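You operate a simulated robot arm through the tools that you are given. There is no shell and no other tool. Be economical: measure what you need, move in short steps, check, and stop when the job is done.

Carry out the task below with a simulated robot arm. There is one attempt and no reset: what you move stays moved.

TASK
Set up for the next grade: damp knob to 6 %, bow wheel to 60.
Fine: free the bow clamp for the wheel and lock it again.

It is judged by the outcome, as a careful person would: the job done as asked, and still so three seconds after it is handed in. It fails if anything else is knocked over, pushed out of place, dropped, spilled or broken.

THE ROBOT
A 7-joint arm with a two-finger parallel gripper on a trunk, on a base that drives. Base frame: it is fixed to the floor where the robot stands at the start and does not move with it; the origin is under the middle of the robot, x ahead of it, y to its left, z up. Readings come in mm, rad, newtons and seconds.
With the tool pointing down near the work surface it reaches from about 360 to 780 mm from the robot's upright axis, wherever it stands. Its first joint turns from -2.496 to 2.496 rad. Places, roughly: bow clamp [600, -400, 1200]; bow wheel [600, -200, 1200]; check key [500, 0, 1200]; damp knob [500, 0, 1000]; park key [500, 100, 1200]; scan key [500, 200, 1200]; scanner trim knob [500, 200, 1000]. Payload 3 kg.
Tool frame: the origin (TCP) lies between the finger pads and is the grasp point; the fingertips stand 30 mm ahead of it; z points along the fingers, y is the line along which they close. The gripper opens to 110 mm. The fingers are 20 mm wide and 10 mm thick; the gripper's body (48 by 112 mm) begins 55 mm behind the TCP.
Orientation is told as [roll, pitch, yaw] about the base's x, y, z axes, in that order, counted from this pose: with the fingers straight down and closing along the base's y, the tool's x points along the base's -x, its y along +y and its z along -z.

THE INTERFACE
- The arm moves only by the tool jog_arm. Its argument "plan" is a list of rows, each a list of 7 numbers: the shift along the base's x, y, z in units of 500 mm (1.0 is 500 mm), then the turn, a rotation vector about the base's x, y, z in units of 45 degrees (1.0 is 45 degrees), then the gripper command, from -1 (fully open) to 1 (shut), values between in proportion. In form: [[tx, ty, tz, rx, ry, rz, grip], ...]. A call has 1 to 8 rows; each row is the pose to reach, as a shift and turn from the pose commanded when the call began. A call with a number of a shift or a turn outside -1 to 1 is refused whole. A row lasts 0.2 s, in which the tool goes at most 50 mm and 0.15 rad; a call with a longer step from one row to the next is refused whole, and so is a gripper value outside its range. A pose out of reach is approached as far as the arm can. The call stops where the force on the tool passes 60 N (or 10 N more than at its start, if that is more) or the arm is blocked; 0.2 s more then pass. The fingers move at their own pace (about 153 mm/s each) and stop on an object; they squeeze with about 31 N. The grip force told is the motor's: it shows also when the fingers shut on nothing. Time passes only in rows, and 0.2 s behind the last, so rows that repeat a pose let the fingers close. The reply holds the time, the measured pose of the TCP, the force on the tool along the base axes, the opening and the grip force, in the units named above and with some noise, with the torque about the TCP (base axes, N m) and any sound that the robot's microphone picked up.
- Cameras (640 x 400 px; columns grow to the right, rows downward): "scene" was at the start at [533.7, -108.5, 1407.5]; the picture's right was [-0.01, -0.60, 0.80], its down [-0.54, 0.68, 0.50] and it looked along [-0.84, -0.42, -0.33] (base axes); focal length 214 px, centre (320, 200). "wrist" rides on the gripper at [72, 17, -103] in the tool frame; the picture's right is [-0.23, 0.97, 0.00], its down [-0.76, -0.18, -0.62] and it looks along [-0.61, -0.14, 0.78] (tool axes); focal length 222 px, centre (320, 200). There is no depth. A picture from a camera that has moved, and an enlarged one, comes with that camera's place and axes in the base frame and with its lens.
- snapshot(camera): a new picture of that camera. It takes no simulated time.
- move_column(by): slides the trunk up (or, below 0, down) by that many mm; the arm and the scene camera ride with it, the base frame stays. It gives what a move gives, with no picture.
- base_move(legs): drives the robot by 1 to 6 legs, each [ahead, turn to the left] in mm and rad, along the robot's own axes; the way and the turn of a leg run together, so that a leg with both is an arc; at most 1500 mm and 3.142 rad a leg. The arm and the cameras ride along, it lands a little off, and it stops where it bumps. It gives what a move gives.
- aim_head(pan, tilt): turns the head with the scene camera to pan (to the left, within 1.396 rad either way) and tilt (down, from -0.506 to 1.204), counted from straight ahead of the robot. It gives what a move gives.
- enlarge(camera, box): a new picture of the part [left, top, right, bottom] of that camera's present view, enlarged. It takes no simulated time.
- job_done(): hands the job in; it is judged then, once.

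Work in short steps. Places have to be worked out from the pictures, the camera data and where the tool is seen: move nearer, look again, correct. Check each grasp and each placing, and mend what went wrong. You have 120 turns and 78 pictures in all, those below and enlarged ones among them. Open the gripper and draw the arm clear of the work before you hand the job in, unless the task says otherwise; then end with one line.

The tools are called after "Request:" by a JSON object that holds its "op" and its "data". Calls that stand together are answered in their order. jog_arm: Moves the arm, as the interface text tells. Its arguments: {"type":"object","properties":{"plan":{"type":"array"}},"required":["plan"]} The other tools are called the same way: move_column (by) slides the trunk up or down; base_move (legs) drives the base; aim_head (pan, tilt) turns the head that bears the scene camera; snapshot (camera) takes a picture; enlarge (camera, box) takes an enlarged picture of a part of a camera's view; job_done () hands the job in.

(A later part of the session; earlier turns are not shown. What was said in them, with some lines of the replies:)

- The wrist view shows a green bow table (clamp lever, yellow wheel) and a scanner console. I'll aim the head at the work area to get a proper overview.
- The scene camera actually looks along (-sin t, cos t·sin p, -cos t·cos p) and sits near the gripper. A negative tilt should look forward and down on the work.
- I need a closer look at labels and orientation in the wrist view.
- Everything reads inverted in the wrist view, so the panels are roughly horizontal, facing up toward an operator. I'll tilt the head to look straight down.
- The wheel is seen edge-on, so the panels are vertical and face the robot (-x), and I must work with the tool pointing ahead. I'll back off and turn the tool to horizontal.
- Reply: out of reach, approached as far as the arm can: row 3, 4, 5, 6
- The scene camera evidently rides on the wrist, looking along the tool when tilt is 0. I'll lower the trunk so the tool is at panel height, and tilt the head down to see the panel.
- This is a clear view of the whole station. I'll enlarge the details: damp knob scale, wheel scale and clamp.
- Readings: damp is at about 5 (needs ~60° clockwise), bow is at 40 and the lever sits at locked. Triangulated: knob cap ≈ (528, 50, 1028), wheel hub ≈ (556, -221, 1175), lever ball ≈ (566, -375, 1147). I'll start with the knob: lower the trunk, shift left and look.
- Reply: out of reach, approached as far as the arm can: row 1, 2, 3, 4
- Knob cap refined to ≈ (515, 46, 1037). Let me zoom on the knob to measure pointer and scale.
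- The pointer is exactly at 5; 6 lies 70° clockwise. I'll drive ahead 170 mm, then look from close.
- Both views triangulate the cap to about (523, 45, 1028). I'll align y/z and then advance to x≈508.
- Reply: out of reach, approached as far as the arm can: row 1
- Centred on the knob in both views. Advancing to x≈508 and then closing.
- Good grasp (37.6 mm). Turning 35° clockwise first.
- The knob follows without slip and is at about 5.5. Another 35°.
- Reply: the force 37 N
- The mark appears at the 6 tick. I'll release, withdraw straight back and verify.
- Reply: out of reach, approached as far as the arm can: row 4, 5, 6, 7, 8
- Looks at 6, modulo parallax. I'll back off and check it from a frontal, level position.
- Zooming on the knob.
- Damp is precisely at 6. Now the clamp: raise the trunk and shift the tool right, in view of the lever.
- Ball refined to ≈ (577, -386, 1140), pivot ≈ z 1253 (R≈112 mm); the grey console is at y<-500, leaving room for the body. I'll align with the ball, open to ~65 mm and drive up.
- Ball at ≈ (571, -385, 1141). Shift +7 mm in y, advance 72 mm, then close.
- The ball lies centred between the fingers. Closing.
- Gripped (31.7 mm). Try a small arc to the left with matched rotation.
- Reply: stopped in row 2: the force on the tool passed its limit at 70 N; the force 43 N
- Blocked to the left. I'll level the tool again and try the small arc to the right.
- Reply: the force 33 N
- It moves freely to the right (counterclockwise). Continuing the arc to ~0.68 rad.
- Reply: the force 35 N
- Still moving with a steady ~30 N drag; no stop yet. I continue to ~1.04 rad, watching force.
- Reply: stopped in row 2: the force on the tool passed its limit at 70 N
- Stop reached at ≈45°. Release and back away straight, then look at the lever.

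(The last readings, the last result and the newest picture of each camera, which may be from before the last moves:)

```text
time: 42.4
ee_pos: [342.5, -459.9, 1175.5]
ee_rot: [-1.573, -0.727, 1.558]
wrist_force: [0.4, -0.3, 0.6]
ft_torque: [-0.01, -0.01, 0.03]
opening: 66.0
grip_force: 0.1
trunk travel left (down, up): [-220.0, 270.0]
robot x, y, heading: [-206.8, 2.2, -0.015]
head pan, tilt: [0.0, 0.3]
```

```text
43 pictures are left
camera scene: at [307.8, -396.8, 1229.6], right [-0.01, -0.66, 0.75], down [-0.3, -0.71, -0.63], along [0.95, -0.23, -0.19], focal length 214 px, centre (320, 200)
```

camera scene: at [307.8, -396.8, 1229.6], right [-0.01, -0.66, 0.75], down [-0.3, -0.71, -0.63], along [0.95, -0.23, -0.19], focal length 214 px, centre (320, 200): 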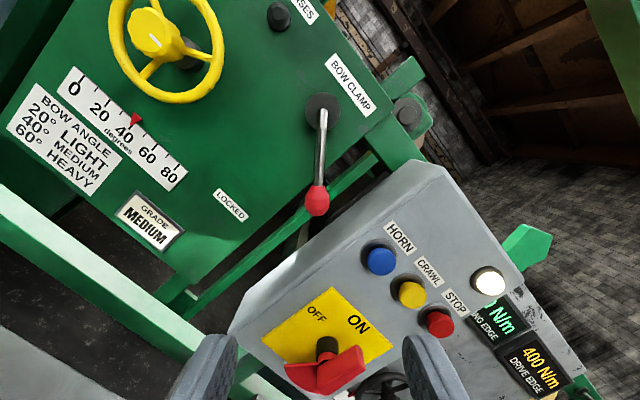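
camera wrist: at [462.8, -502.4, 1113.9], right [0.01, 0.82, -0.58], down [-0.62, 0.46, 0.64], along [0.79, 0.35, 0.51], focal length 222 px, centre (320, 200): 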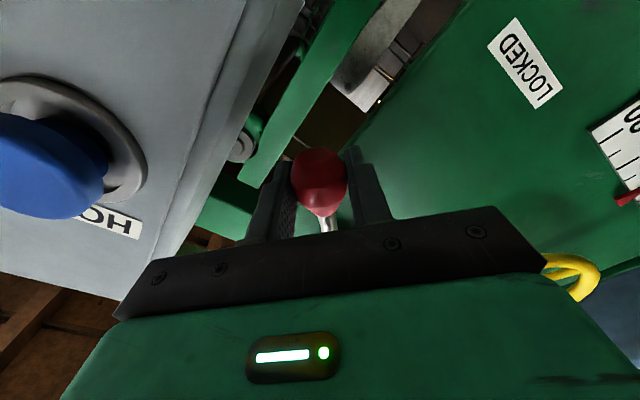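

The lever rests freed at ~45°. Now to the wheel: roll the tool back to level and shift to y≈-221, then look.

Request:
{"op": "jog_arm", "data": {"plan": [[0, 0.06, 0, 0.14, 0, 0, -0.2], [0, 0.12, 0, 0.28, 0, 0, -0.2], [0, 0.18, 0, 0.42, 0, 0, -0.2], [0, 0.24, 0, 0.56, 0, 0, -0.2], [0, 0.3, 0, 0.7, 0, 0, -0.2], [0, 0.36, 0, 0.84, 0, 0, -0.2], [0, 0.42, 0, 0.98, 0, 0, -0.2], [0, 0.477, 0, 1.0, 0, 0, -0.2]]}}

Request:
{"op": "snapshot", "data": {"camera": "scene"}}

Request:
{"op": "snapshot", "data": {"camera": "wrist"}}

```text
time: 44.2
ee_pos: [344.3, -222.0, 1178.7]
ee_rot: [-1.432, -1.512, 1.421]
wrist_force: [0.2, 0.0, -0.1]
ft_torque: [-0.01, -0.04, 0.04]
opening: 66.0
grip_force: 0.1
trunk travel left (down, up): [-220.0, 270.0]
robot x, y, heading: [-205.1, 2.3, -0.016]
head pan, tilt: [0.0, 0.3]
```

```text
42 pictures are left
camera scene: at [308.5, -215.5, 1259.7], right [-0.01, -1.0, 0.06], down [-0.3, -0.05, -0.95], along [0.95, -0.03, -0.3], focal length 214 px, centre (320, 200)
```

scene: 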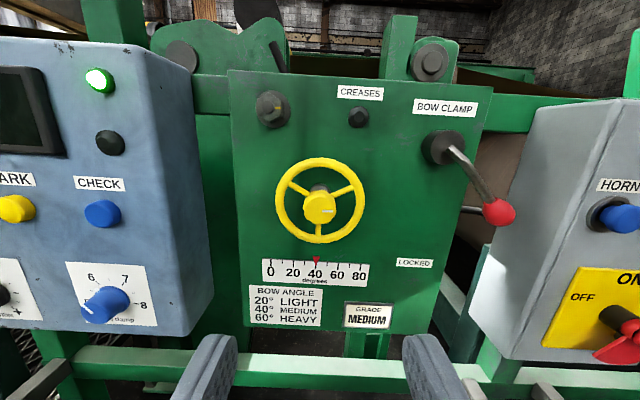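

```text
41 pictures are left
camera wrist: at [240.4, -208.3, 1105.3], right [0.01, 0.99, 0.17], down [-0.62, -0.13, 0.78], along [0.79, -0.12, 0.61], focal length 222 px, centre (320, 200)
```

wrist: 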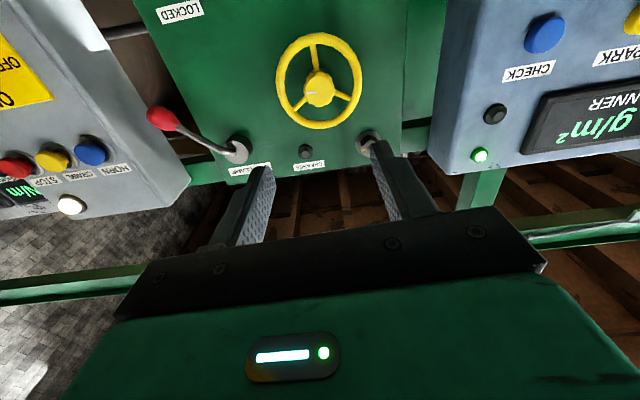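

Hub face ≈ (561, -225, 1171). Align, drive 150 mm ahead, and re-check close up.

Request:
{"op": "jog_arm", "data": {"plan": [[0, -0.006, -0.016, 0.08, 0, 0, -0.2], [0, -0.006, -0.016, 0.08, 0, 0, -0.2]]}}

Request:
{"op": "base_move", "data": {"legs": [[150, 0]]}}

Request:
{"op": "snapshot", "data": {"camera": "scene"}}

Request:
{"op": "snapshot", "data": {"camera": "wrist"}}

```text
time: 44.8
ee_pos: [343.4, -224.4, 1167.9]
ee_rot: [0.347, -1.559, -0.359]
wrist_force: [0.2, 0.3, -0.1]
ft_torque: [0.0, 0.0, -0.02]
opening: 65.8
grip_force: 0.0
trunk travel left (down, up): [-220.0, 270.0]
robot x, y, heading: [-204.4, 5.7, -0.012]
head pan, tilt: [0.0, 0.3]
```

```text
time: 46.2
ee_pos: [493.5, -228.0, 1169.5]
ee_rot: [0.327, -1.561, -0.341]
wrist_force: [-0.2, -0.1, -0.1]
ft_torque: [0.02, 0.02, 0.07]
opening: 66.3
grip_force: 0.1
trunk travel left (down, up): [-220.0, 270.0]
robot x, y, heading: [-55.1, 2.6, -0.015]
head pan, tilt: [0.0, 0.3]
```

```text
40 pictures are left
camera scene: at [458.1, -226.8, 1251.0], right [-0.01, -1.0, 0.0], down [-0.3, 0.01, -0.95], along [0.95, -0.01, -0.3], focal length 214 px, centre (320, 200)
```

scene: 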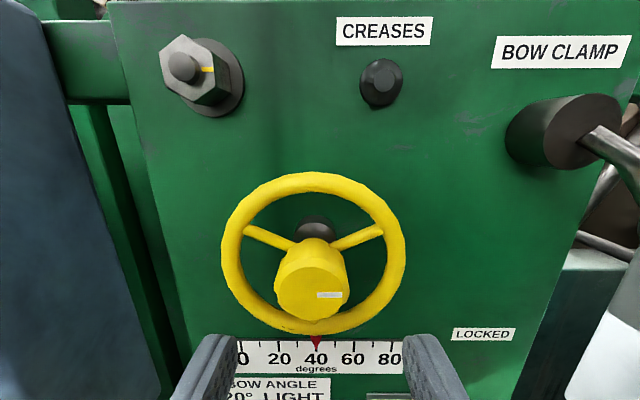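

```text
39 pictures are left
camera wrist: at [389.9, -210.0, 1097.4], right [0.02, 0.97, 0.23], down [-0.62, -0.17, 0.77], along [0.79, -0.15, 0.6], focal length 222 px, centre (320, 200)
```

wrist: 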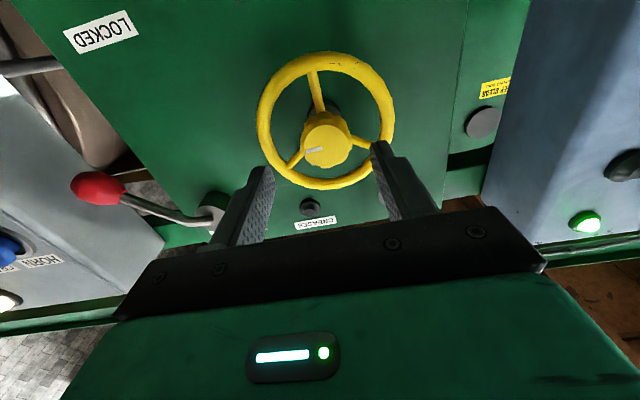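

Hub face ≈ (552, -224, 1170). Advance to x≈537, close on the hub.

Request:
{"op": "jog_arm", "data": {"plan": [[0.04, 0.008, 0.001, 0, 0, 0, -0.3], [0.085, 0.008, 0.001, 0, 0, 0, -0.3], [0.085, 0.008, 0.001, 0, 0, 0, -0.3], [0.085, 0.008, 0.001, 0, 0, 0, 1], [0.085, 0.008, 0.001, 0, 0, 0, 1], [0.085, 0.008, 0.001, 0, 0, 0, 1]]}}

Request:
{"op": "snapshot", "data": {"camera": "scene"}}

Request:
{"op": "snapshot", "data": {"camera": "wrist"}}

```text
time: 47.6
ee_pos: [538.2, -225.7, 1171.6]
ee_rot: [0.187, -1.562, -0.201]
wrist_force: [1.1, 13.6, 3.4]
ft_torque: [-0.02, 0.06, 0.08]
opening: 40.7
grip_force: 45.0
trunk travel left (down, up): [-220.0, 270.0]
robot x, y, heading: [-57.4, 4.4, -0.015]
head pan, tilt: [0.0, 0.3]
```

```text
38 pictures are left
camera scene: at [501.5, -222.9, 1252.5], right [-0.01, -1.0, 0.0], down [-0.3, 0.01, -0.95], along [0.95, -0.01, -0.3], focal length 214 px, centre (320, 200)
```

scene: 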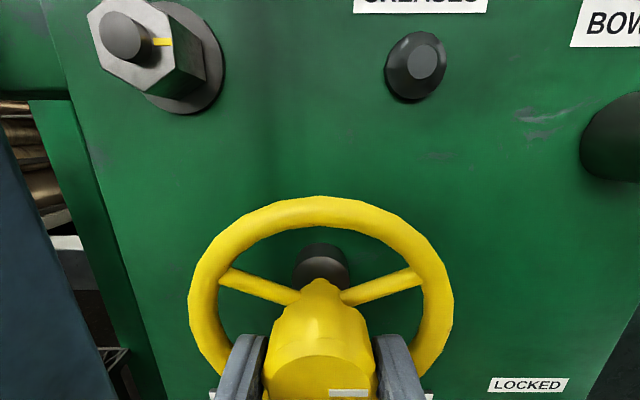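

```text
37 pictures are left
camera wrist: at [433.3, -206.4, 1098.9], right [0.01, 0.97, 0.23], down [-0.62, -0.17, 0.77], along [0.79, -0.15, 0.6], focal length 222 px, centre (320, 200)
```

wrist: 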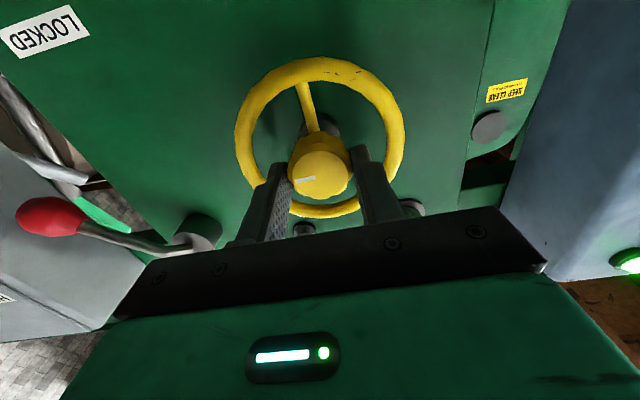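

Hub gripped firmly. Turn clockwise ~0.6 rad and see how the pointer moves.

Request:
{"op": "jog_arm", "data": {"plan": [[0, 0, 0, 0.15, 0, 0, 1], [0, 0, 0, 0.3, 0, 0, 1], [0, 0, 0, 0.45, 0, 0, 1], [0, 0, 0, 0.6, 0, 0, 1], [0, 0, 0, 0.75, 0, 0, 1], [0, 0, 0, 0.75, 0, 0, 1]]}}

Request:
{"op": "snapshot", "data": {"camera": "scene"}}

```text
time: 49.0
ee_pos: [536.9, -224.2, 1170.2]
ee_rot: [1.545, -0.978, -1.554]
wrist_force: [13.0, 0.2, 15.9]
ft_torque: [0.0, -0.5, -0.48]
opening: 40.9
grip_force: 44.6
trunk travel left (down, up): [-220.0, 270.0]
robot x, y, heading: [-58.3, 5.2, -0.011]
head pan, tilt: [0.0, 0.3]
```

```text
36 pictures are left
camera scene: at [501.3, -269.2, 1238.6], right [-0.01, -0.83, -0.56], down [-0.3, 0.54, -0.79], along [0.95, 0.16, -0.26], focal length 214 px, centre (320, 200)
```

scene: 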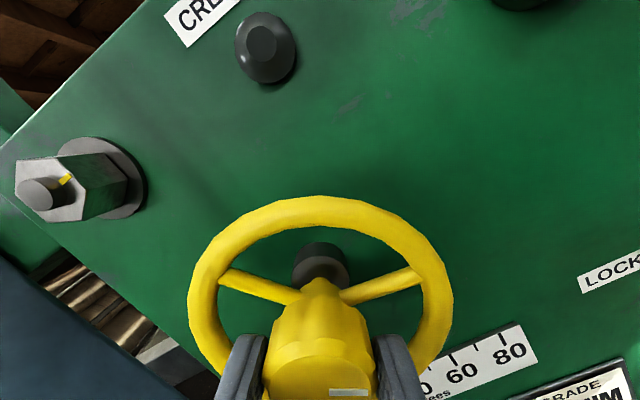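

The wheel turned with me. I need to see the scale; pan/tilt the head to look for the pointer.

Request:
{"op": "aim_head", "data": {"pan": -0.5, "tilt": 0.8}}

Request:
{"op": "snapshot", "data": {"camera": "scene"}}

```text
time: 49.9
ee_pos: [536.8, -224.7, 1170.6]
ee_rot: [1.546, -0.977, -1.556]
wrist_force: [16.0, 1.3, 21.2]
ft_torque: [-0.01, -0.11, -0.45]
opening: 40.7
grip_force: 44.9
trunk travel left (down, up): [-220.0, 270.0]
robot x, y, heading: [-56.3, 0.5, -0.015]
head pan, tilt: [-0.499, 0.799]
```

```text
35 pictures are left
camera scene: at [477.9, -276.2, 1180.7], right [-0.49, -0.73, -0.48], down [-0.63, 0.68, -0.38], along [0.6, 0.12, -0.79], focal length 214 px, centre (320, 200)
```

scene: 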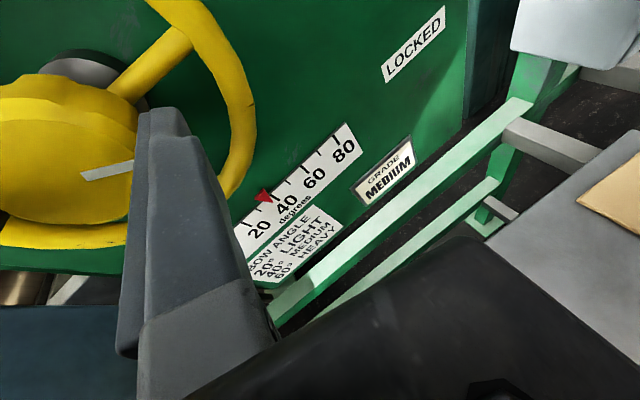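

The pointer is now visible below 40: clockwise decreases. Zoom to quantify.

Request:
{"op": "enlarge", "data": {"camera": "scene", "box": [220, 110, 380, 270]}}

```text
2.50 times, centred on (300, 190) of scene
camera zoom: at [477.9, -276.2, 1180.7], right [-0.49, -0.73, -0.48], down [-0.63, 0.68, -0.38], along [0.6, 0.12, -0.79], focal length 536 px, centre (370, 225)
```

zoom: 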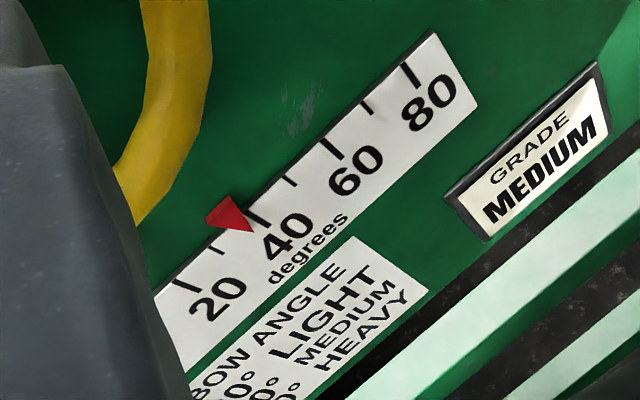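

Clockwise 34° moved the pointer only ~3-4 units down. I'll turn counterclockwise in one long stroke to roughly -65°.

Request:
{"op": "jog_arm", "data": {"plan": [[0, 0, 0, -0.15, 0, 0, 1], [0, 0, 0, -0.3, 0, 0, 1], [0, 0, 0, -0.45, 0, 0, 1], [0, 0, 0, -0.6, 0, 0, 1], [0, 0, 0, -0.75, 0, 0, 1], [0, 0, 0, -0.9, 0, 0, 1], [0, 0, 0, -1.0, 0, 0, 1]]}}

Request:
{"op": "jog_arm", "data": {"plan": [[0, 0, 0, -0.15, 0, 0, 1], [0, 0, 0, -0.3, 0, 0, 1], [0, 0, 0, -0.45, 0, 0, 1], [0, 0, 0, -0.6, 0, 0, 1], [0, 0, 0, -0.75, 0, 0, 1], [0, 0, 0, -0.9, 0, 0, 1], [0, 0, 0, -1.0, 0, 0, 1]]}}

Request:
{"op": "aim_head", "data": {"pan": 0.5, "tilt": 0.8}}

Request:
{"op": "snapshot", "data": {"camera": "scene"}}

```text
time: 51.5
ee_pos: [537.1, -224.2, 1170.3]
ee_rot: [-1.539, -1.374, 1.525]
wrist_force: [7.7, 0.4, 14.4]
ft_torque: [-0.05, -0.39, -0.6]
opening: 40.6
grip_force: 45.2
trunk travel left (down, up): [-220.0, 270.0]
robot x, y, heading: [-59.1, 2.8, -0.011]
head pan, tilt: [-0.499, 0.799]
```

```text
time: 53.1
ee_pos: [537.1, -224.7, 1169.9]
ee_rot: [-1.577, -0.592, 1.558]
wrist_force: [6.2, -10.3, 13.8]
ft_torque: [0.05, 0.17, -0.13]
opening: 40.7
grip_force: 44.8
trunk travel left (down, up): [-220.0, 270.0]
robot x, y, heading: [-58.1, 1.6, -0.012]
head pan, tilt: [-0.499, 0.799]
```

```text
time: 54.4
ee_pos: [537.2, -224.2, 1169.2]
ee_rot: [-1.576, -0.594, 1.559]
wrist_force: [3.8, -11.8, 10.3]
ft_torque: [0.01, 0.32, -0.19]
opening: 40.4
grip_force: 45.4
trunk travel left (down, up): [-220.0, 270.0]
robot x, y, heading: [-55.4, 4.0, -0.017]
head pan, tilt: [0.499, 0.799]
```

```text
33 pictures are left
camera scene: at [478.7, -169.5, 1158.0], right [0.47, -0.5, 0.73], down [-0.64, -0.76, -0.11], along [0.61, -0.42, -0.67], focal length 214 px, centre (320, 200)
```

scene: 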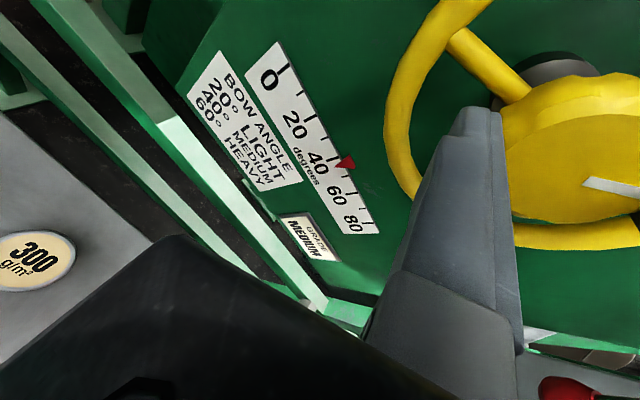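

Request:
{"op": "enlarge", "data": {"camera": "scene", "box": [240, 40, 400, 250]}}

```text
1.90 times, centred on (320, 145) of scene
camera zoom: at [478.7, -169.5, 1158.0], right [0.47, -0.5, 0.73], down [-0.64, -0.76, -0.11], along [0.61, -0.42, -0.67], focal length 408 px, centre (320, 305)
```

zoom: 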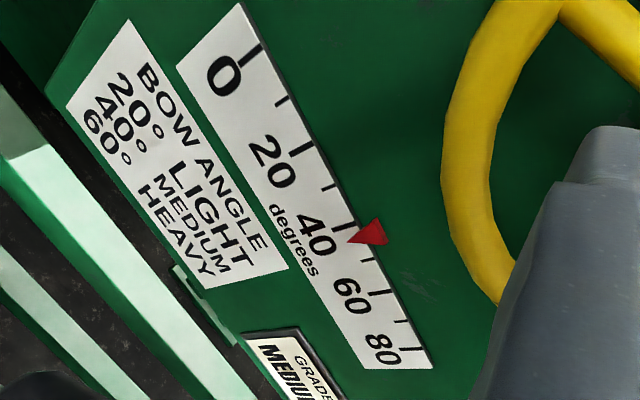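

Pointer ≈45 after net 56° ccw (~0.1 unit/deg), so ~200° ccw total. Continue this stroke another 40°.

Request:
{"op": "jog_arm", "data": {"plan": [[0, 0, 0, -0.15, 0, 0, 1], [0, 0, 0, -0.3, 0, 0, 1], [0, 0, 0, -0.45, 0, 0, 1], [0, 0, 0, -0.6, 0, 0, 1], [0, 0, 0, -0.75, 0, 0, 1], [0, 0, 0, -0.9, 0, 0, 1], [0, 0, 0, -0.9, 0, 0, 1]]}}

```text
time: 56.0
ee_pos: [535.9, -224.1, 1170.1]
ee_rot: [-1.585, 0.114, 1.563]
wrist_force: [7.5, -4.4, 8.3]
ft_torque: [0.0, 0.53, -0.43]
opening: 40.6
grip_force: 45.3
trunk travel left (down, up): [-220.0, 270.0]
robot x, y, heading: [-58.5, 5.1, -0.013]
head pan, tilt: [0.499, 0.799]
```

No limit hit at ~-96°. Another 40°.

Request:
{"op": "jog_arm", "data": {"plan": [[0, 0, 0, -0.15, 0, 0, 1], [0, 0, 0, -0.3, 0, 0, 1], [0, 0, 0, -0.45, 0, 0, 1], [0, 0, 0, -0.6, 0, 0, 1], [0, 0, 0, -0.75, 0, 0, 1], [0, 0, 0, -0.9, 0, 0, 1], [0, 0, 0, -0.9, 0, 0, 1]]}}

Request:
{"op": "aim_head", "data": {"pan": 0.5, "tilt": 0.3}}

Request:
{"op": "snapshot", "data": {"camera": "scene"}}

Request:
{"op": "snapshot", "data": {"camera": "wrist"}}

```text
time: 57.6
ee_pos: [535.2, -224.7, 1170.2]
ee_rot: [-1.596, 0.822, 1.556]
wrist_force: [7.7, -8.2, 14.2]
ft_torque: [-0.02, 0.04, -0.81]
opening: 40.7
grip_force: 44.8
trunk travel left (down, up): [-220.0, 270.0]
robot x, y, heading: [-55.1, 6.9, -0.018]
head pan, tilt: [0.499, 0.799]
```

```text
time: 58.5
ee_pos: [537.4, -226.1, 1170.9]
ee_rot: [-1.595, 0.821, 1.557]
wrist_force: [9.9, -10.3, 17.1]
ft_torque: [0.0, 0.0, -0.94]
opening: 40.8
grip_force: 44.7
trunk travel left (down, up): [-220.0, 270.0]
robot x, y, heading: [-53.6, 5.9, -0.012]
head pan, tilt: [0.499, 0.3]
```

```text
31 pictures are left
camera scene: at [490.1, -200.5, 1077.7], right [0.47, 0.64, 0.61], down [-0.27, -0.55, 0.79], along [0.84, -0.53, -0.08], focal length 214 px, centre (320, 200)
```

scene: 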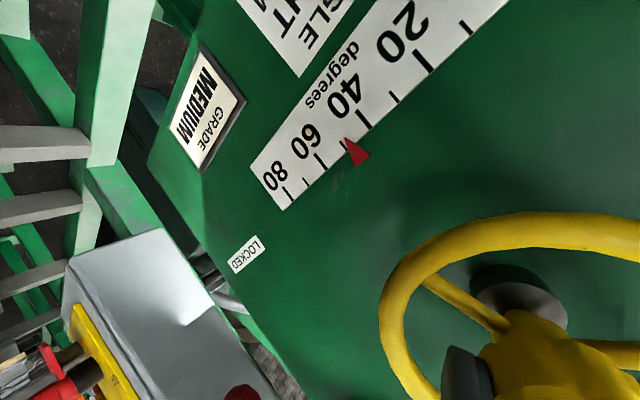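

```text
30 pictures are left
camera wrist: at [432.6, -287.2, 1209.4], right [0.02, -0.56, -0.83], down [-0.62, 0.65, -0.45], along [0.79, 0.52, -0.33], focal length 222 px, centre (320, 200)
```

wrist: 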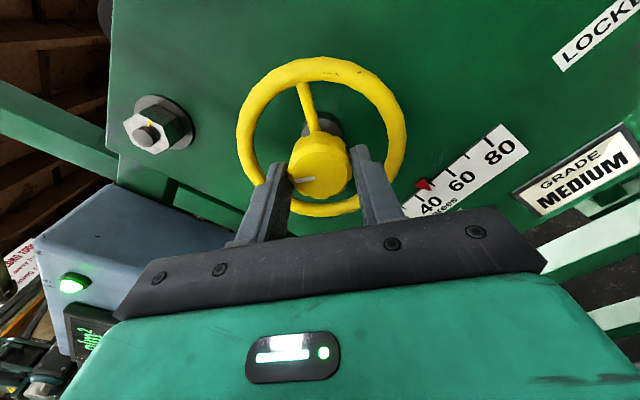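

The wrist camera now sees the scale too; zoom on both.

Request:
{"op": "enlarge", "data": {"camera": "scene", "box": [250, 60, 440, 220]}}

Request:
{"op": "enlarge", "data": {"camera": "wrist", "box": [380, 110, 540, 230]}}

```text
2.50 times, centred on (345, 140) of scene
camera zoom: at [490.1, -200.5, 1077.7], right [0.47, 0.64, 0.61], down [-0.27, -0.55, 0.79], along [0.84, -0.53, -0.08], focal length 536 px, centre (258, 350)
```

zoom: 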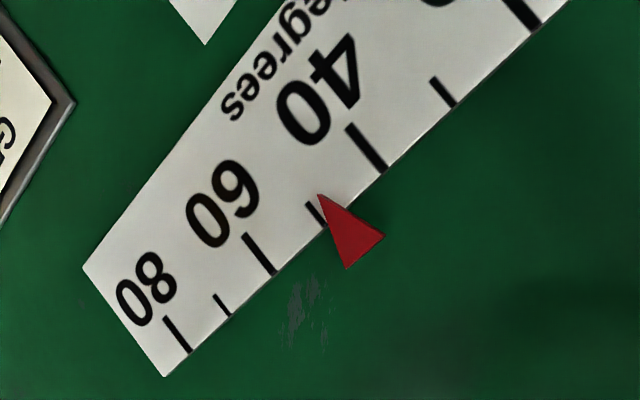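

```text
3.33 times, centred on (460, 170) of wrist
camera zoom: at [432.6, -287.2, 1209.4], right [0.02, -0.56, -0.83], down [-0.62, 0.65, -0.45], along [0.79, 0.52, -0.33], focal length 740 px, centre (-147, 300)
```

zoom: 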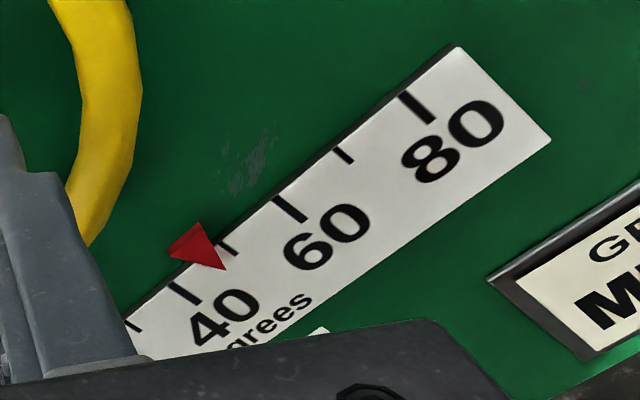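

Pointer reads ≈48-49 after net ~137° ccw (~0.066 unit/deg), so ~170° more is needed. Release, back off, and roll back clockwise for a new stroke.

Request:
{"op": "jog_arm", "data": {"plan": [[0, 0, 0, 0, 0, 0, -0.3], [0, 0, 0, 0, 0, 0, -0.3], [-0.06, 0, 0, 0, 0, 0, -0.3], [-0.12, 0, 0, 0, 0, 0, -0.3], [-0.12, 0, 0, 0, 0, 0, -0.3]]}}

Request:
{"op": "jog_arm", "data": {"plan": [[0, 0, 0, 0.19, 0, 0, -0.3], [0, 0, 0, 0.38, 0, 0, -0.3], [0, 0, 0, 0.57, 0, 0, -0.3], [0, 0, 0, 0.76, 0, 0, -0.3], [0, 0, 0, 0.95, 0, 0, -0.3], [0, 0, 0, 1.0, 0, 0, -0.3]]}}

Request:
{"op": "jog_arm", "data": {"plan": [[0, 0, 0, 0.19, 0, 0, -0.3], [0, 0, 0, 0.38, 0, 0, -0.3], [0, 0, 0, 0.57, 0, 0, -0.3], [0, 0, 0, 0.76, 0, 0, -0.3], [0, 0, 0, 0.95, 0, 0, -0.3], [0, 0, 0, 1.0, 0, 0, -0.3]]}}

Request:
{"op": "jog_arm", "data": {"plan": [[0, 0, 0, 0.19, 0, 0, -0.3], [0, 0, 0, 0.38, 0, 0, -0.3], [0, 0, 0, 0.57, 0, 0, -0.3], [0, 0, 0, 0.76, 0, 0, -0.3], [0, 0, 0, 0.95, 0, 0, -0.3], [0, 0, 0, 1.0, 0, 0, -0.3]]}}

Request:
{"op": "aim_head", "data": {"pan": 0.0, "tilt": 0.4}}

Request:
{"op": "snapshot", "data": {"camera": "scene"}}

```text
time: 59.7
ee_pos: [477.9, -223.7, 1169.2]
ee_rot: [-1.593, 0.822, 1.558]
wrist_force: [-0.8, 0.7, -0.4]
ft_torque: [0.03, 0.01, -0.02]
opening: 71.6
grip_force: 0.1
trunk travel left (down, up): [-220.0, 270.0]
robot x, y, heading: [-59.2, 4.2, -0.01]
head pan, tilt: [0.499, 0.3]
```

```text
time: 61.1
ee_pos: [476.5, -224.3, 1170.1]
ee_rot: [-1.585, 0.036, 1.563]
wrist_force: [-0.2, 0.5, 0.0]
ft_torque: [0.04, 0.0, 0.01]
opening: 71.5
grip_force: 0.0
trunk travel left (down, up): [-220.0, 270.0]
robot x, y, heading: [-53.9, 3.1, -0.017]
head pan, tilt: [0.499, 0.3]
```

```text
time: 62.5
ee_pos: [477.5, -224.7, 1169.9]
ee_rot: [-1.575, -0.751, 1.558]
wrist_force: [0.1, -0.6, 0.2]
ft_torque: [0.0, 0.0, -0.02]
opening: 71.7
grip_force: 0.0
trunk travel left (down, up): [-220.0, 270.0]
robot x, y, heading: [-55.0, 1.0, -0.009]
head pan, tilt: [0.499, 0.3]
```

```text
time: 63.9
ee_pos: [477.5, -224.0, 1170.1]
ee_rot: [-1.333, -1.534, 1.316]
wrist_force: [0.3, 1.1, 0.8]
ft_torque: [0.0, -0.04, -0.02]
opening: 71.8
grip_force: 0.1
trunk travel left (down, up): [-220.0, 270.0]
robot x, y, heading: [-56.6, 5.9, -0.012]
head pan, tilt: [0.499, 0.3]
```

```text
time: 64.8
ee_pos: [476.7, -224.6, 1169.7]
ee_rot: [-1.334, -1.535, 1.319]
wrist_force: [0.3, 0.0, 0.2]
ft_torque: [0.01, 0.03, 0.0]
opening: 71.5
grip_force: 0.0
trunk travel left (down, up): [-220.0, 270.0]
robot x, y, heading: [-57.7, 3.8, -0.014]
head pan, tilt: [0.0, 0.4]
```

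```text
27 pictures are left
camera scene: at [440.4, -219.8, 1242.3], right [-0.01, -1.0, 0.04], down [-0.4, -0.03, -0.92], along [0.92, -0.03, -0.4], focal length 214 px, centre (320, 200)
```

scene: 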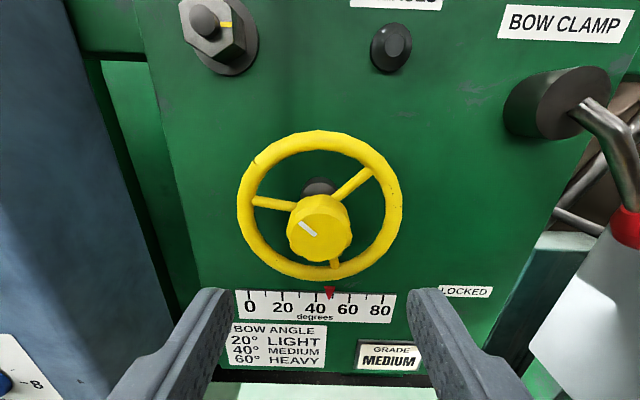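

Request:
{"op": "enlarge", "data": {"camera": "scene", "box": [230, 270, 410, 330]}}

```text
3.56 times, centred on (320, 300) of scene
camera zoom: at [440.4, -219.8, 1242.3], right [-0.01, -1.0, 0.04], down [-0.4, -0.03, -0.92], along [0.92, -0.03, -0.4], focal length 763 px, centre (320, -156)
```

zoom: 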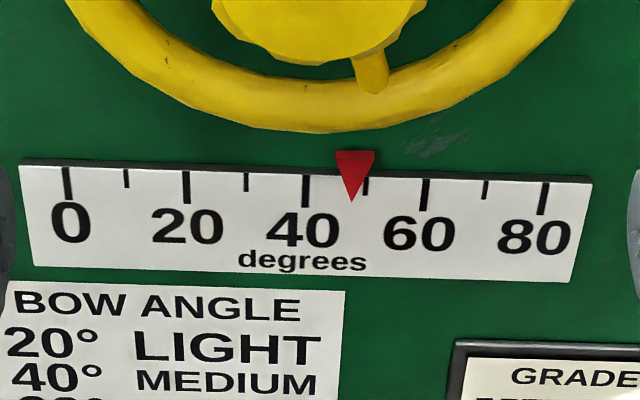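

The pointer is at ~47.6 with 137° turned → 20 units per revolution; 223° ccw remain. Roll clockwise ~85° more, then grip.

Request:
{"op": "jog_arm", "data": {"plan": [[0, 0, 0, 0.19, 0, 0, -0.3], [0, 0, 0, 0.38, 0, 0, -0.3], [0, 0, 0, 0.57, 0, 0, -0.3], [0, 0, 0, 0.76, 0, 0, -0.3], [0, 0, 0, 0.95, 0, 0, -0.3], [0, 0, 0, 1.0, 0, 0, -0.3]]}}

Request:
{"op": "jog_arm", "data": {"plan": [[0, 0, 0, 0.19, 0, 0, -0.3], [0, 0, 0, 0.38, 0, 0, -0.3], [0, 0, 0, 0.57, 0, 0, -0.3], [0, 0, 0, 0.76, 0, 0, -0.3], [0, 0, 0, 0.95, 0, 0, -0.3], [0, 0, 0, 1.0, 0, 0, -0.3]]}}

```text
time: 66.2
ee_pos: [477.1, -223.4, 1169.9]
ee_rot: [1.549, -0.82, -1.559]
wrist_force: [-0.2, -0.2, -0.9]
ft_torque: [-0.02, 0.02, -0.01]
opening: 71.6
grip_force: 0.0
trunk travel left (down, up): [-220.0, 270.0]
robot x, y, heading: [-59.1, 3.2, -0.014]
head pan, tilt: [0.0, 0.4]
```

```text
time: 67.6
ee_pos: [475.7, -223.6, 1170.0]
ee_rot: [1.556, -0.034, -1.562]
wrist_force: [0.7, -0.3, 0.3]
ft_torque: [0.03, 0.0, 0.01]
opening: 71.6
grip_force: 0.0
trunk travel left (down, up): [-220.0, 270.0]
robot x, y, heading: [-56.4, 3.2, -0.015]
head pan, tilt: [0.0, 0.4]
```

At +88°, which allows a single stroke to about -135°. Advance and grip.

Request:
{"op": "jog_arm", "data": {"plan": [[0.06, 0, 0, 0, 0, 0, -0.3], [0.12, 0, 0.001, 0, 0, 0, -0.3], [0.12, 0, 0.001, 0, 0, 0, -0.3], [0.12, 0, 0.001, 0, 0, 0, 1], [0.12, 0, 0.001, 0, 0, 0, 1], [0.12, 0, 0.001, 0, 0, 0, 1]]}}

Request:
{"op": "jog_arm", "data": {"plan": [[0, 0, 0, -0.15, 0, 0, 1], [0, 0, 0, -0.3, 0, 0, 1], [0, 0, 0, -0.45, 0, 0, 1], [0, 0, 0, -0.6, 0, 0, 1], [0, 0, 0, -0.75, 0, 0, 1], [0, 0, 0, -0.9, 0, 0, 1], [0, 0, 0, -1.0, 0, 0, 1]]}}

Request:
{"op": "snapshot", "data": {"camera": "wrist"}}

```text
time: 69.0
ee_pos: [535.0, -223.7, 1169.7]
ee_rot: [1.559, -0.036, -1.562]
wrist_force: [14.0, -0.1, 19.3]
ft_torque: [-0.03, -1.02, 0.35]
opening: 39.7
grip_force: 44.9
trunk travel left (down, up): [-220.0, 270.0]
robot x, y, heading: [-56.5, 4.2, -0.014]
head pan, tilt: [0.0, 0.4]
```

```text
time: 70.6
ee_pos: [536.3, -223.0, 1170.0]
ee_rot: [1.544, -0.821, -1.556]
wrist_force: [-20.4, 0.5, -17.3]
ft_torque: [0.06, 0.77, -0.04]
opening: 39.3
grip_force: 45.1
trunk travel left (down, up): [-220.0, 270.0]
robot x, y, heading: [-61.4, 3.5, -0.011]
head pan, tilt: [0.0, 0.4]
```

```text
25 pictures are left
camera wrist: at [431.4, -162.2, 1129.9], right [0.02, 0.56, 0.83], down [-0.62, -0.65, 0.45], along [0.79, -0.52, 0.33], focal length 222 px, centre (320, 200)
```

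wrist: 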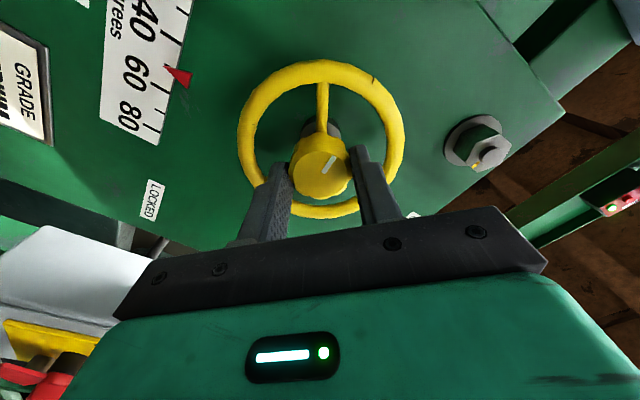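

Turning without slip. Continue three more 45° increments.

Request:
{"op": "jog_arm", "data": {"plan": [[0, 0, 0, -0.15, 0, 0, 1], [0, 0, 0, -0.3, 0, 0, 1], [0, 0, 0, -0.45, 0, 0, 1], [0, 0, 0, -0.6, 0, 0, 1], [0, 0, 0, -0.75, 0, 0, 1], [0, 0, 0, -0.9, 0, 0, 1], [0, 0, 0, -1.0, 0, 0, 1]]}}

Request:
{"op": "jog_arm", "data": {"plan": [[0, 0, 0, -0.15, 0, 0, 1], [0, 0, 0, -0.3, 0, 0, 1], [0, 0, 0, -0.45, 0, 0, 1], [0, 0, 0, -0.6, 0, 0, 1], [0, 0, 0, -0.75, 0, 0, 1], [0, 0, 0, -0.9, 0, 0, 1], [0, 0, 0, -1.0, 0, 0, 1]]}}

Request:
{"op": "jog_arm", "data": {"plan": [[0, 0, 0, -0.15, 0, 0, 1], [0, 0, 0, -0.3, 0, 0, 1], [0, 0, 0, -0.45, 0, 0, 1], [0, 0, 0, -0.6, 0, 0, 1], [0, 0, 0, -0.75, 0, 0, 1], [0, 0, 0, -0.9, 0, 0, 1], [0, 0, 0, -1.0, 0, 0, 1]]}}

Request:
{"op": "snapshot", "data": {"camera": "wrist"}}

```text
time: 72.2
ee_pos: [535.2, -223.7, 1170.7]
ee_rot: [-1.336, -1.532, 1.321]
wrist_force: [-23.4, 0.6, -30.0]
ft_torque: [0.04, 0.84, -0.34]
opening: 39.5
grip_force: 44.9
trunk travel left (down, up): [-220.0, 270.0]
robot x, y, heading: [-56.0, 3.8, -0.018]
head pan, tilt: [0.0, 0.4]
```

```text
time: 73.8
ee_pos: [536.1, -224.2, 1169.8]
ee_rot: [-1.574, -0.748, 1.559]
wrist_force: [-13.8, 5.6, -19.1]
ft_torque: [0.03, 1.29, -0.33]
opening: 39.4
grip_force: 45.1
trunk travel left (down, up): [-220.0, 270.0]
robot x, y, heading: [-58.6, 5.6, -0.012]
head pan, tilt: [0.0, 0.4]
```

```text
time: 75.4
ee_pos: [537.2, -224.2, 1170.4]
ee_rot: [-1.583, 0.037, 1.562]
wrist_force: [-16.2, 2.4, -22.9]
ft_torque: [0.07, 1.33, 0.6]
opening: 39.7
grip_force: 44.6
trunk travel left (down, up): [-220.0, 270.0]
robot x, y, heading: [-58.7, 4.8, -0.013]
head pan, tilt: [0.0, 0.4]
```

```text
24 pictures are left
camera wrist: at [432.7, -296.8, 1154.2], right [0.01, 0.19, -0.98], down [-0.62, 0.77, 0.14], along [0.79, 0.61, 0.13], focal length 222 px, centre (320, 200)
```

wrist: 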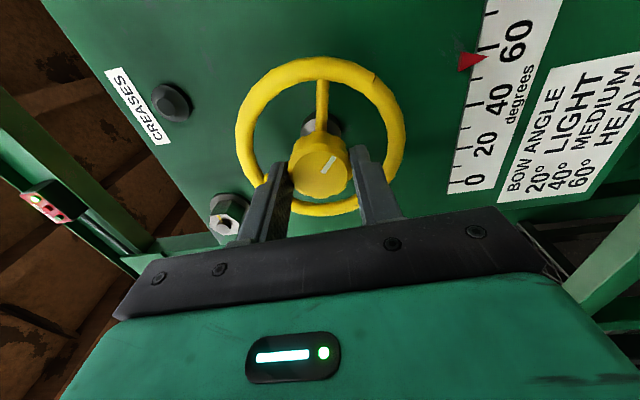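

180° of 223° done. Turn the last 43°.

Request:
{"op": "jog_arm", "data": {"plan": [[0, 0, 0, -0.15, 0, 0, 1], [0, 0, 0, -0.3, 0, 0, 1], [0, 0, 0, -0.45, 0, 0, 1], [0, 0, 0, -0.6, 0, 0, 1], [0, 0, 0, -0.75, 0, 0, 1], [0, 0, 0, -0.9, 0, 0, 1], [0, 0, 0, -0.95, 0, 0, 1], [0, 0, 0, -0.95, 0, 0, 1]]}}

Request:
{"op": "enlarge", "data": {"camera": "wrist", "box": [380, 60, 560, 230]}}

```text
time: 77.2
ee_pos: [537.0, -223.1, 1169.3]
ee_rot: [-1.59, 0.783, 1.561]
wrist_force: [-12.7, 4.6, -25.4]
ft_torque: [-0.04, 1.06, -0.45]
opening: 39.7
grip_force: 45.0
trunk travel left (down, up): [-220.0, 270.0]
robot x, y, heading: [-57.7, 2.9, -0.01]
head pan, tilt: [0.0, 0.4]
```

```text
2.35 times, centred on (470, 145) of wrist
camera zoom: at [432.9, -288.6, 1207.2], right [0.01, -0.53, -0.85], down [-0.62, 0.66, -0.42], along [0.78, 0.53, -0.32], focal length 523 px, centre (-33, 329)
```

zoom: 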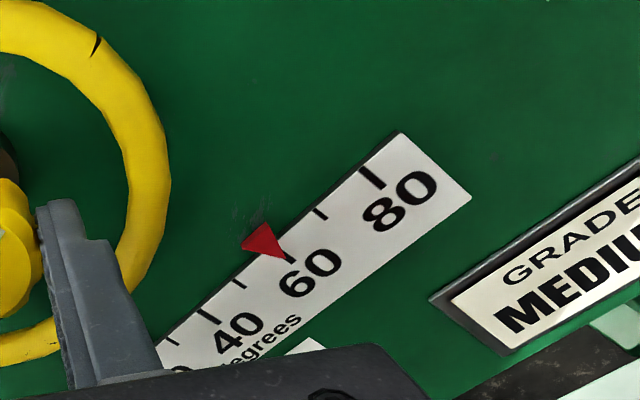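

Close to 60. Release, back off, roll back ~90° and check frontally.

Request:
{"op": "jog_arm", "data": {"plan": [[0, 0, 0, 0, 0, 0, -0.3], [0, 0, 0, 0, 0, 0, -0.3], [-0.06, 0, 0, 0, 0, 0, -0.3], [-0.14, 0, 0, 0, 0, 0, -0.3], [-0.14, 0, 0, 0, 0, 0, -0.3]]}}

Request:
{"op": "jog_arm", "data": {"plan": [[0, 0, 0, 0.19, 0, 0, -0.3], [0, 0, 0, 0.38, 0, 0, -0.3], [0, 0, 0, 0.57, 0, 0, -0.3], [0, 0, 0, 0.76, 0, 0, -0.3], [0, 0, 0, 0.95, 0, 0, -0.3], [0, 0, 0, 1.0, 0, 0, -0.3]]}}

Request:
{"op": "jog_arm", "data": {"plan": [[0, 0, 0, 0.19, 0, 0, -0.3], [0, 0, 0, 0.38, 0, 0, -0.3], [0, 0, 0, 0.57, 0, 0, -0.3], [0, 0, 0, 0.76, 0, 0, -0.3], [0, 0, 0, 0.95, 0, 0, -0.3], [0, 0, 0, 1.0, 0, 0, -0.3]]}}

Request:
{"op": "jog_arm", "data": {"plan": [[0, 0, 0, 0.19, 0, 0, -0.3], [0, 0, 0, 0.38, 0, 0, -0.3], [0, 0, 0, 0.57, 0, 0, -0.3], [0, 0, 0, 0.76, 0, 0, -0.3], [0, 0, 0, 0.95, 0, 0, -0.3], [0, 0, 0, 1.0, 0, 0, -0.3]]}}

Request:
{"op": "enlarge", "data": {"camera": "scene", "box": [220, 180, 420, 330]}}

```text
time: 78.4
ee_pos: [465.7, -223.5, 1171.5]
ee_rot: [-1.593, 0.782, 1.561]
wrist_force: [0.6, -0.1, -1.3]
ft_torque: [0.02, 0.0, -0.05]
opening: 71.4
grip_force: 0.1
trunk travel left (down, up): [-220.0, 270.0]
robot x, y, heading: [-54.9, 5.9, -0.013]
head pan, tilt: [0.0, 0.4]
```

```text
time: 79.8
ee_pos: [466.6, -223.6, 1169.5]
ee_rot: [-1.587, -0.005, 1.562]
wrist_force: [-1.0, -0.5, 0.1]
ft_torque: [0.01, 0.0, 0.0]
opening: 71.4
grip_force: 0.1
trunk travel left (down, up): [-220.0, 270.0]
robot x, y, heading: [-54.2, 4.7, -0.014]
head pan, tilt: [0.0, 0.4]
```

```text
time: 81.2
ee_pos: [466.0, -223.7, 1170.1]
ee_rot: [-1.576, -0.791, 1.558]
wrist_force: [-1.6, -0.5, -0.5]
ft_torque: [-0.02, 0.02, 0.02]
opening: 71.7
grip_force: 0.0
trunk travel left (down, up): [-220.0, 270.0]
robot x, y, heading: [-58.2, 6.0, -0.018]
head pan, tilt: [0.0, 0.4]
```

```text
time: 82.6
ee_pos: [467.5, -223.0, 1170.0]
ee_rot: [0.41, -1.56, -0.424]
wrist_force: [0.1, 0.1, 0.9]
ft_torque: [0.03, 0.03, 0.02]
opening: 71.4
grip_force: 0.1
trunk travel left (down, up): [-220.0, 270.0]
robot x, y, heading: [-54.6, 4.5, -0.015]
head pan, tilt: [0.0, 0.4]
```

```text
2.67 times, centred on (320, 255) of scene
camera zoom: at [430.1, -222.6, 1243.1], right [-0.01, -1.0, 0.0], down [-0.4, 0.01, -0.92], along [0.92, -0.01, -0.4], focal length 572 px, centre (320, 53)
```

zoom: 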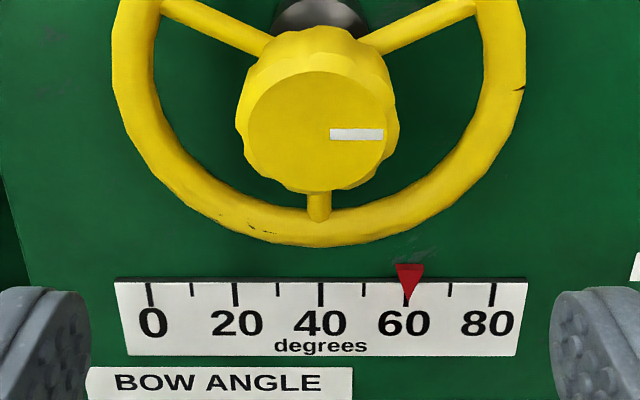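

Bow is at 60 with the wheel's index exactly one turn on. Now the clamp: move in front of the ball at its freed position with the same roll as before.

Request:
{"op": "jog_arm", "data": {"plan": [[-0.01, -0.06, 0.001, -0.14, 0, 0, -0.2], [-0.01, -0.12, 0.003, -0.28, 0, 0, -0.2], [-0.01, -0.18, 0.005, -0.42, 0, 0, -0.2], [-0.01, -0.24, 0.007, -0.56, 0, 0, -0.2], [-0.01, -0.3, 0.008, -0.7, 0, 0, -0.2], [-0.01, -0.36, 0.01, -0.84, 0, 0, -0.2], [-0.01, -0.42, 0.01, -0.98, 0, 0, -0.2], [-0.01, -0.474, 0.01, -1.0, 0, 0, -0.2]]}}

Request:
{"op": "snapshot", "data": {"camera": "scene"}}

Request:
{"op": "snapshot", "data": {"camera": "wrist"}}

```text
time: 84.4
ee_pos: [462.3, -463.7, 1173.6]
ee_rot: [-1.574, -0.787, 1.557]
wrist_force: [-0.6, 0.3, 0.5]
ft_torque: [-0.01, 0.01, -0.05]
opening: 66.1
grip_force: 0.2
trunk travel left (down, up): [-220.0, 270.0]
robot x, y, heading: [-56.8, 3.5, -0.008]
head pan, tilt: [0.0, 0.4]
```

```text
21 pictures are left
camera scene: at [425.5, -410.0, 1225.7], right [-0.01, -0.71, 0.71], down [-0.4, -0.64, -0.65], along [0.92, -0.29, -0.27], focal length 214 px, centre (320, 200)
```

scene: 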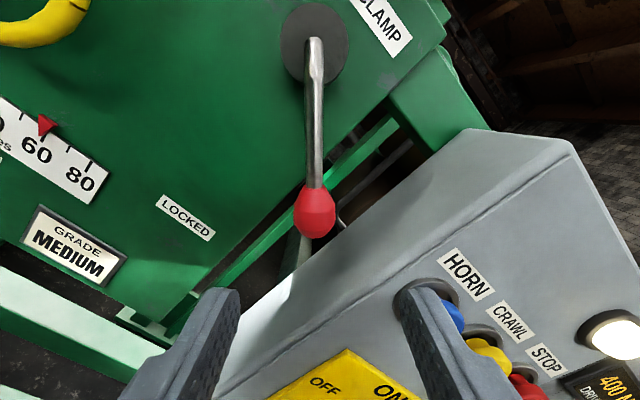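

```text
20 pictures are left
camera wrist: at [358.1, -501.1, 1111.0], right [0.01, 0.85, -0.53], down [-0.62, 0.42, 0.66], along [0.79, 0.32, 0.53], focal length 222 px, centre (320, 200)
```

wrist: 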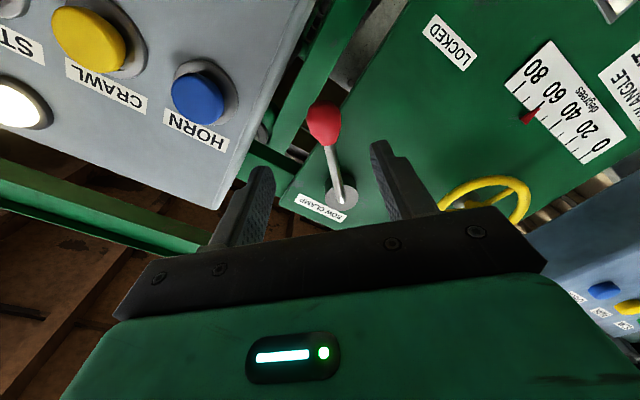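

Ball at (570, -460, 1174). Advance along the earlier withdrawn path with a slightly narrower opening, then grip.

Request:
{"op": "jog_arm", "data": {"plan": [[0.05, 0.007, 0.001, 0, 0, 0, 0], [0.12, 0.007, 0.001, 0, 0, 0, 0], [0.18, 0.007, 0.001, 0, 0, 0, 0], [0.211, 0.007, 0.001, 0, 0, 0, 0], [0.211, 0.007, 0.001, 0, 0, 0, 1], [0.211, 0.007, 0.001, 0, 0, 0, 1], [0.211, 0.007, 0.001, 0, 0, 0, 1]]}}

Request:
{"op": "snapshot", "data": {"camera": "wrist"}}

```text
time: 86.0
ee_pos: [567.5, -459.2, 1175.5]
ee_rot: [-1.576, -0.788, 1.558]
wrist_force: [1.0, -1.5, -1.2]
ft_torque: [-0.16, 0.12, -0.01]
opening: 31.5
grip_force: 45.1
trunk travel left (down, up): [-220.0, 270.0]
robot x, y, heading: [-58.5, 4.0, -0.005]
head pan, tilt: [0.0, 0.4]
```

```text
19 pictures are left
camera wrist: at [463.9, -495.9, 1111.5], right [0.01, 0.85, -0.53], down [-0.62, 0.42, 0.66], along [0.79, 0.31, 0.53], focal length 222 px, centre (320, 200)
```

wrist: 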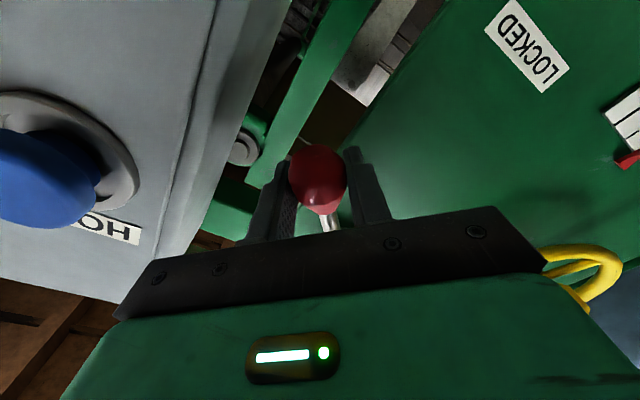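

Ball gripped. Swing back clockwise along the arc to the locked position.

Request:
{"op": "jog_arm", "data": {"plan": [[0, 0.018, -0.018, 0.143, 0, 0, 1], [0, 0.0374, -0.0334, 0.286, 0, 0, 1], [0, 0.0584, -0.0464, 0.428, 0, 0, 1], [0, 0.0804, -0.0566, 0.571, 0, 0, 1], [0, 0.1036, -0.064, 0.714, 0, 0, 1], [0, 0.127, -0.0686, 0.857, 0, 0, 1], [0, 0.155, -0.07, 1.0, 0, 0, 1], [0, 0.158, -0.07, 1.0, 0, 0, 1]]}}

Request:
{"op": "snapshot", "data": {"camera": "scene"}}

```text
time: 87.8
ee_pos: [565.9, -383.8, 1140.1]
ee_rot: [0.887, -1.56, -0.908]
wrist_force: [11.1, -39.0, 31.3]
ft_torque: [-0.09, 0.15, -0.18]
opening: 31.6
grip_force: 45.4
trunk travel left (down, up): [-220.0, 270.0]
robot x, y, heading: [-57.6, 5.7, -0.013]
head pan, tilt: [0.0, 0.4]
```

```text
18 pictures are left
camera scene: at [529.2, -382.6, 1212.7], right [-0.02, -1.0, -0.01], down [-0.4, 0.02, -0.92], along [0.92, -0.02, -0.4], focal length 214 px, centre (320, 200)
```

scene: 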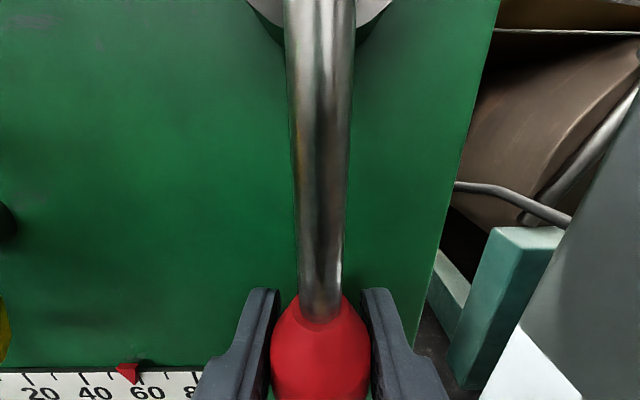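

Lever is pressed against its locked stop at the original position. Release, withdraw, drive back and take a verifying picture.

Request:
{"op": "jog_arm", "data": {"plan": [[0, 0, 0, 0, 0, 0, -0.2], [0, 0, 0, 0, 0, 0, -0.2], [-0.06, 0, 0, 0, 0, 0, -0.2], [-0.14, 0, 0, 0, 0, 0, -0.2], [-0.2, 0, 0, 0, 0, 0, -0.2]]}}

Request:
{"op": "base_move", "data": {"legs": [[-200, 0]]}}

Request:
{"op": "jog_arm", "data": {"plan": [[0, 0.09, 0, 0, 0, 0, -1], [0, 0.18, 0, 0, 0, 0, -1], [0, 0.27, 0, 0, 0, 0, -1], [0, 0.36, 0, 0, 0, 0, -1], [0, 0.36, 0, 0, 0, 0, -1]]}}

Request:
{"op": "snapshot", "data": {"camera": "scene"}}

```text
time: 89.0
ee_pos: [466.3, -376.6, 1141.8]
ee_rot: [0.336, -1.56, -0.348]
wrist_force: [0.3, 0.1, 0.2]
ft_torque: [0.0, 0.0, -0.04]
opening: 65.9
grip_force: 0.2
trunk travel left (down, up): [-220.0, 270.0]
robot x, y, heading: [-58.7, 0.2, -0.014]
head pan, tilt: [0.0, 0.4]
```

```text
time: 90.6
ee_pos: [270.2, -372.9, 1142.6]
ee_rot: [0.323, -1.561, -0.334]
wrist_force: [-0.7, -0.7, 0.5]
ft_torque: [0.0, -0.06, 0.0]
opening: 65.9
grip_force: 0.1
trunk travel left (down, up): [-220.0, 270.0]
robot x, y, heading: [-255.3, 5.4, -0.011]
head pan, tilt: [0.0, 0.4]
```

```text
time: 91.8
ee_pos: [269.9, -216.2, 1141.6]
ee_rot: [0.27, -1.56, -0.28]
wrist_force: [0.7, 0.4, -0.3]
ft_torque: [0.01, -0.03, -0.01]
opening: 109.7
grip_force: 0.0
out of reach, approached as far as the arm can: row 4, 5
trunk travel left (down, up): [-220.0, 270.0]
robot x, y, heading: [-256.1, 3.6, -0.011]
head pan, tilt: [0.0, 0.4]
```

```text
17 pictures are left
camera scene: at [233.1, -215.2, 1214.9], right [-0.01, -1.0, 0.0], down [-0.4, 0.01, -0.92], along [0.92, -0.01, -0.4], focal length 214 px, centre (320, 200)
```

scene: 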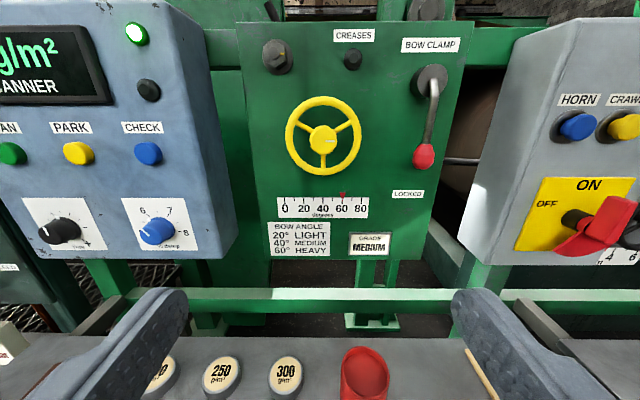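

Request:
{"op": "enlarge", "data": {"camera": "scene", "box": [260, 30, 460, 230]}}

Request:
{"op": "enlarge", "data": {"camera": "scene", "box": [20, 180, 220, 270]}}

```text
2.00 times, centred on (360, 130) of scene
camera zoom: at [233.1, -215.2, 1214.9], right [-0.01, -1.0, 0.0], down [-0.4, 0.01, -0.92], along [0.92, -0.01, -0.4], focal length 429 px, centre (240, 340)
```

zoom: 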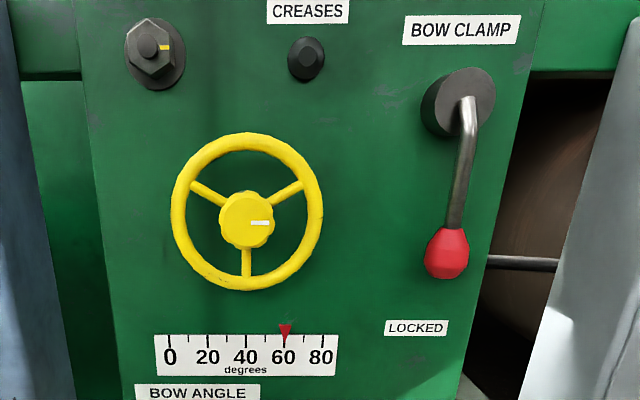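

```text
3.20 times, centred on (120, 225) of scene
camera zoom: at [233.1, -215.2, 1214.9], right [-0.01, -1.0, 0.0], down [-0.4, 0.01, -0.92], along [0.92, -0.01, -0.4], focal length 686 px, centre (960, 120)
```

zoom: 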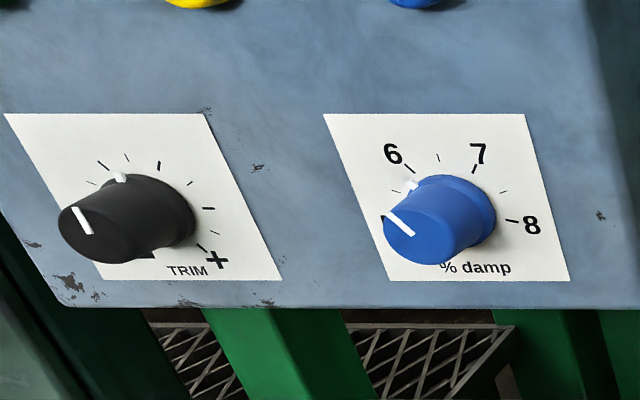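

The damp knob reads 6, the bow reads 60, the clamp is back at locked, the gripper is open and the arm is clear. Handing in.

Request:
{"op": "job_done", "data": {}}

```text
The job is handed in.
```

The damp knob is at 6 %, the bow wheel is at 60, the bow clamp was freed for the wheel and locked again, and the arm is drawn clear with the gripper open.
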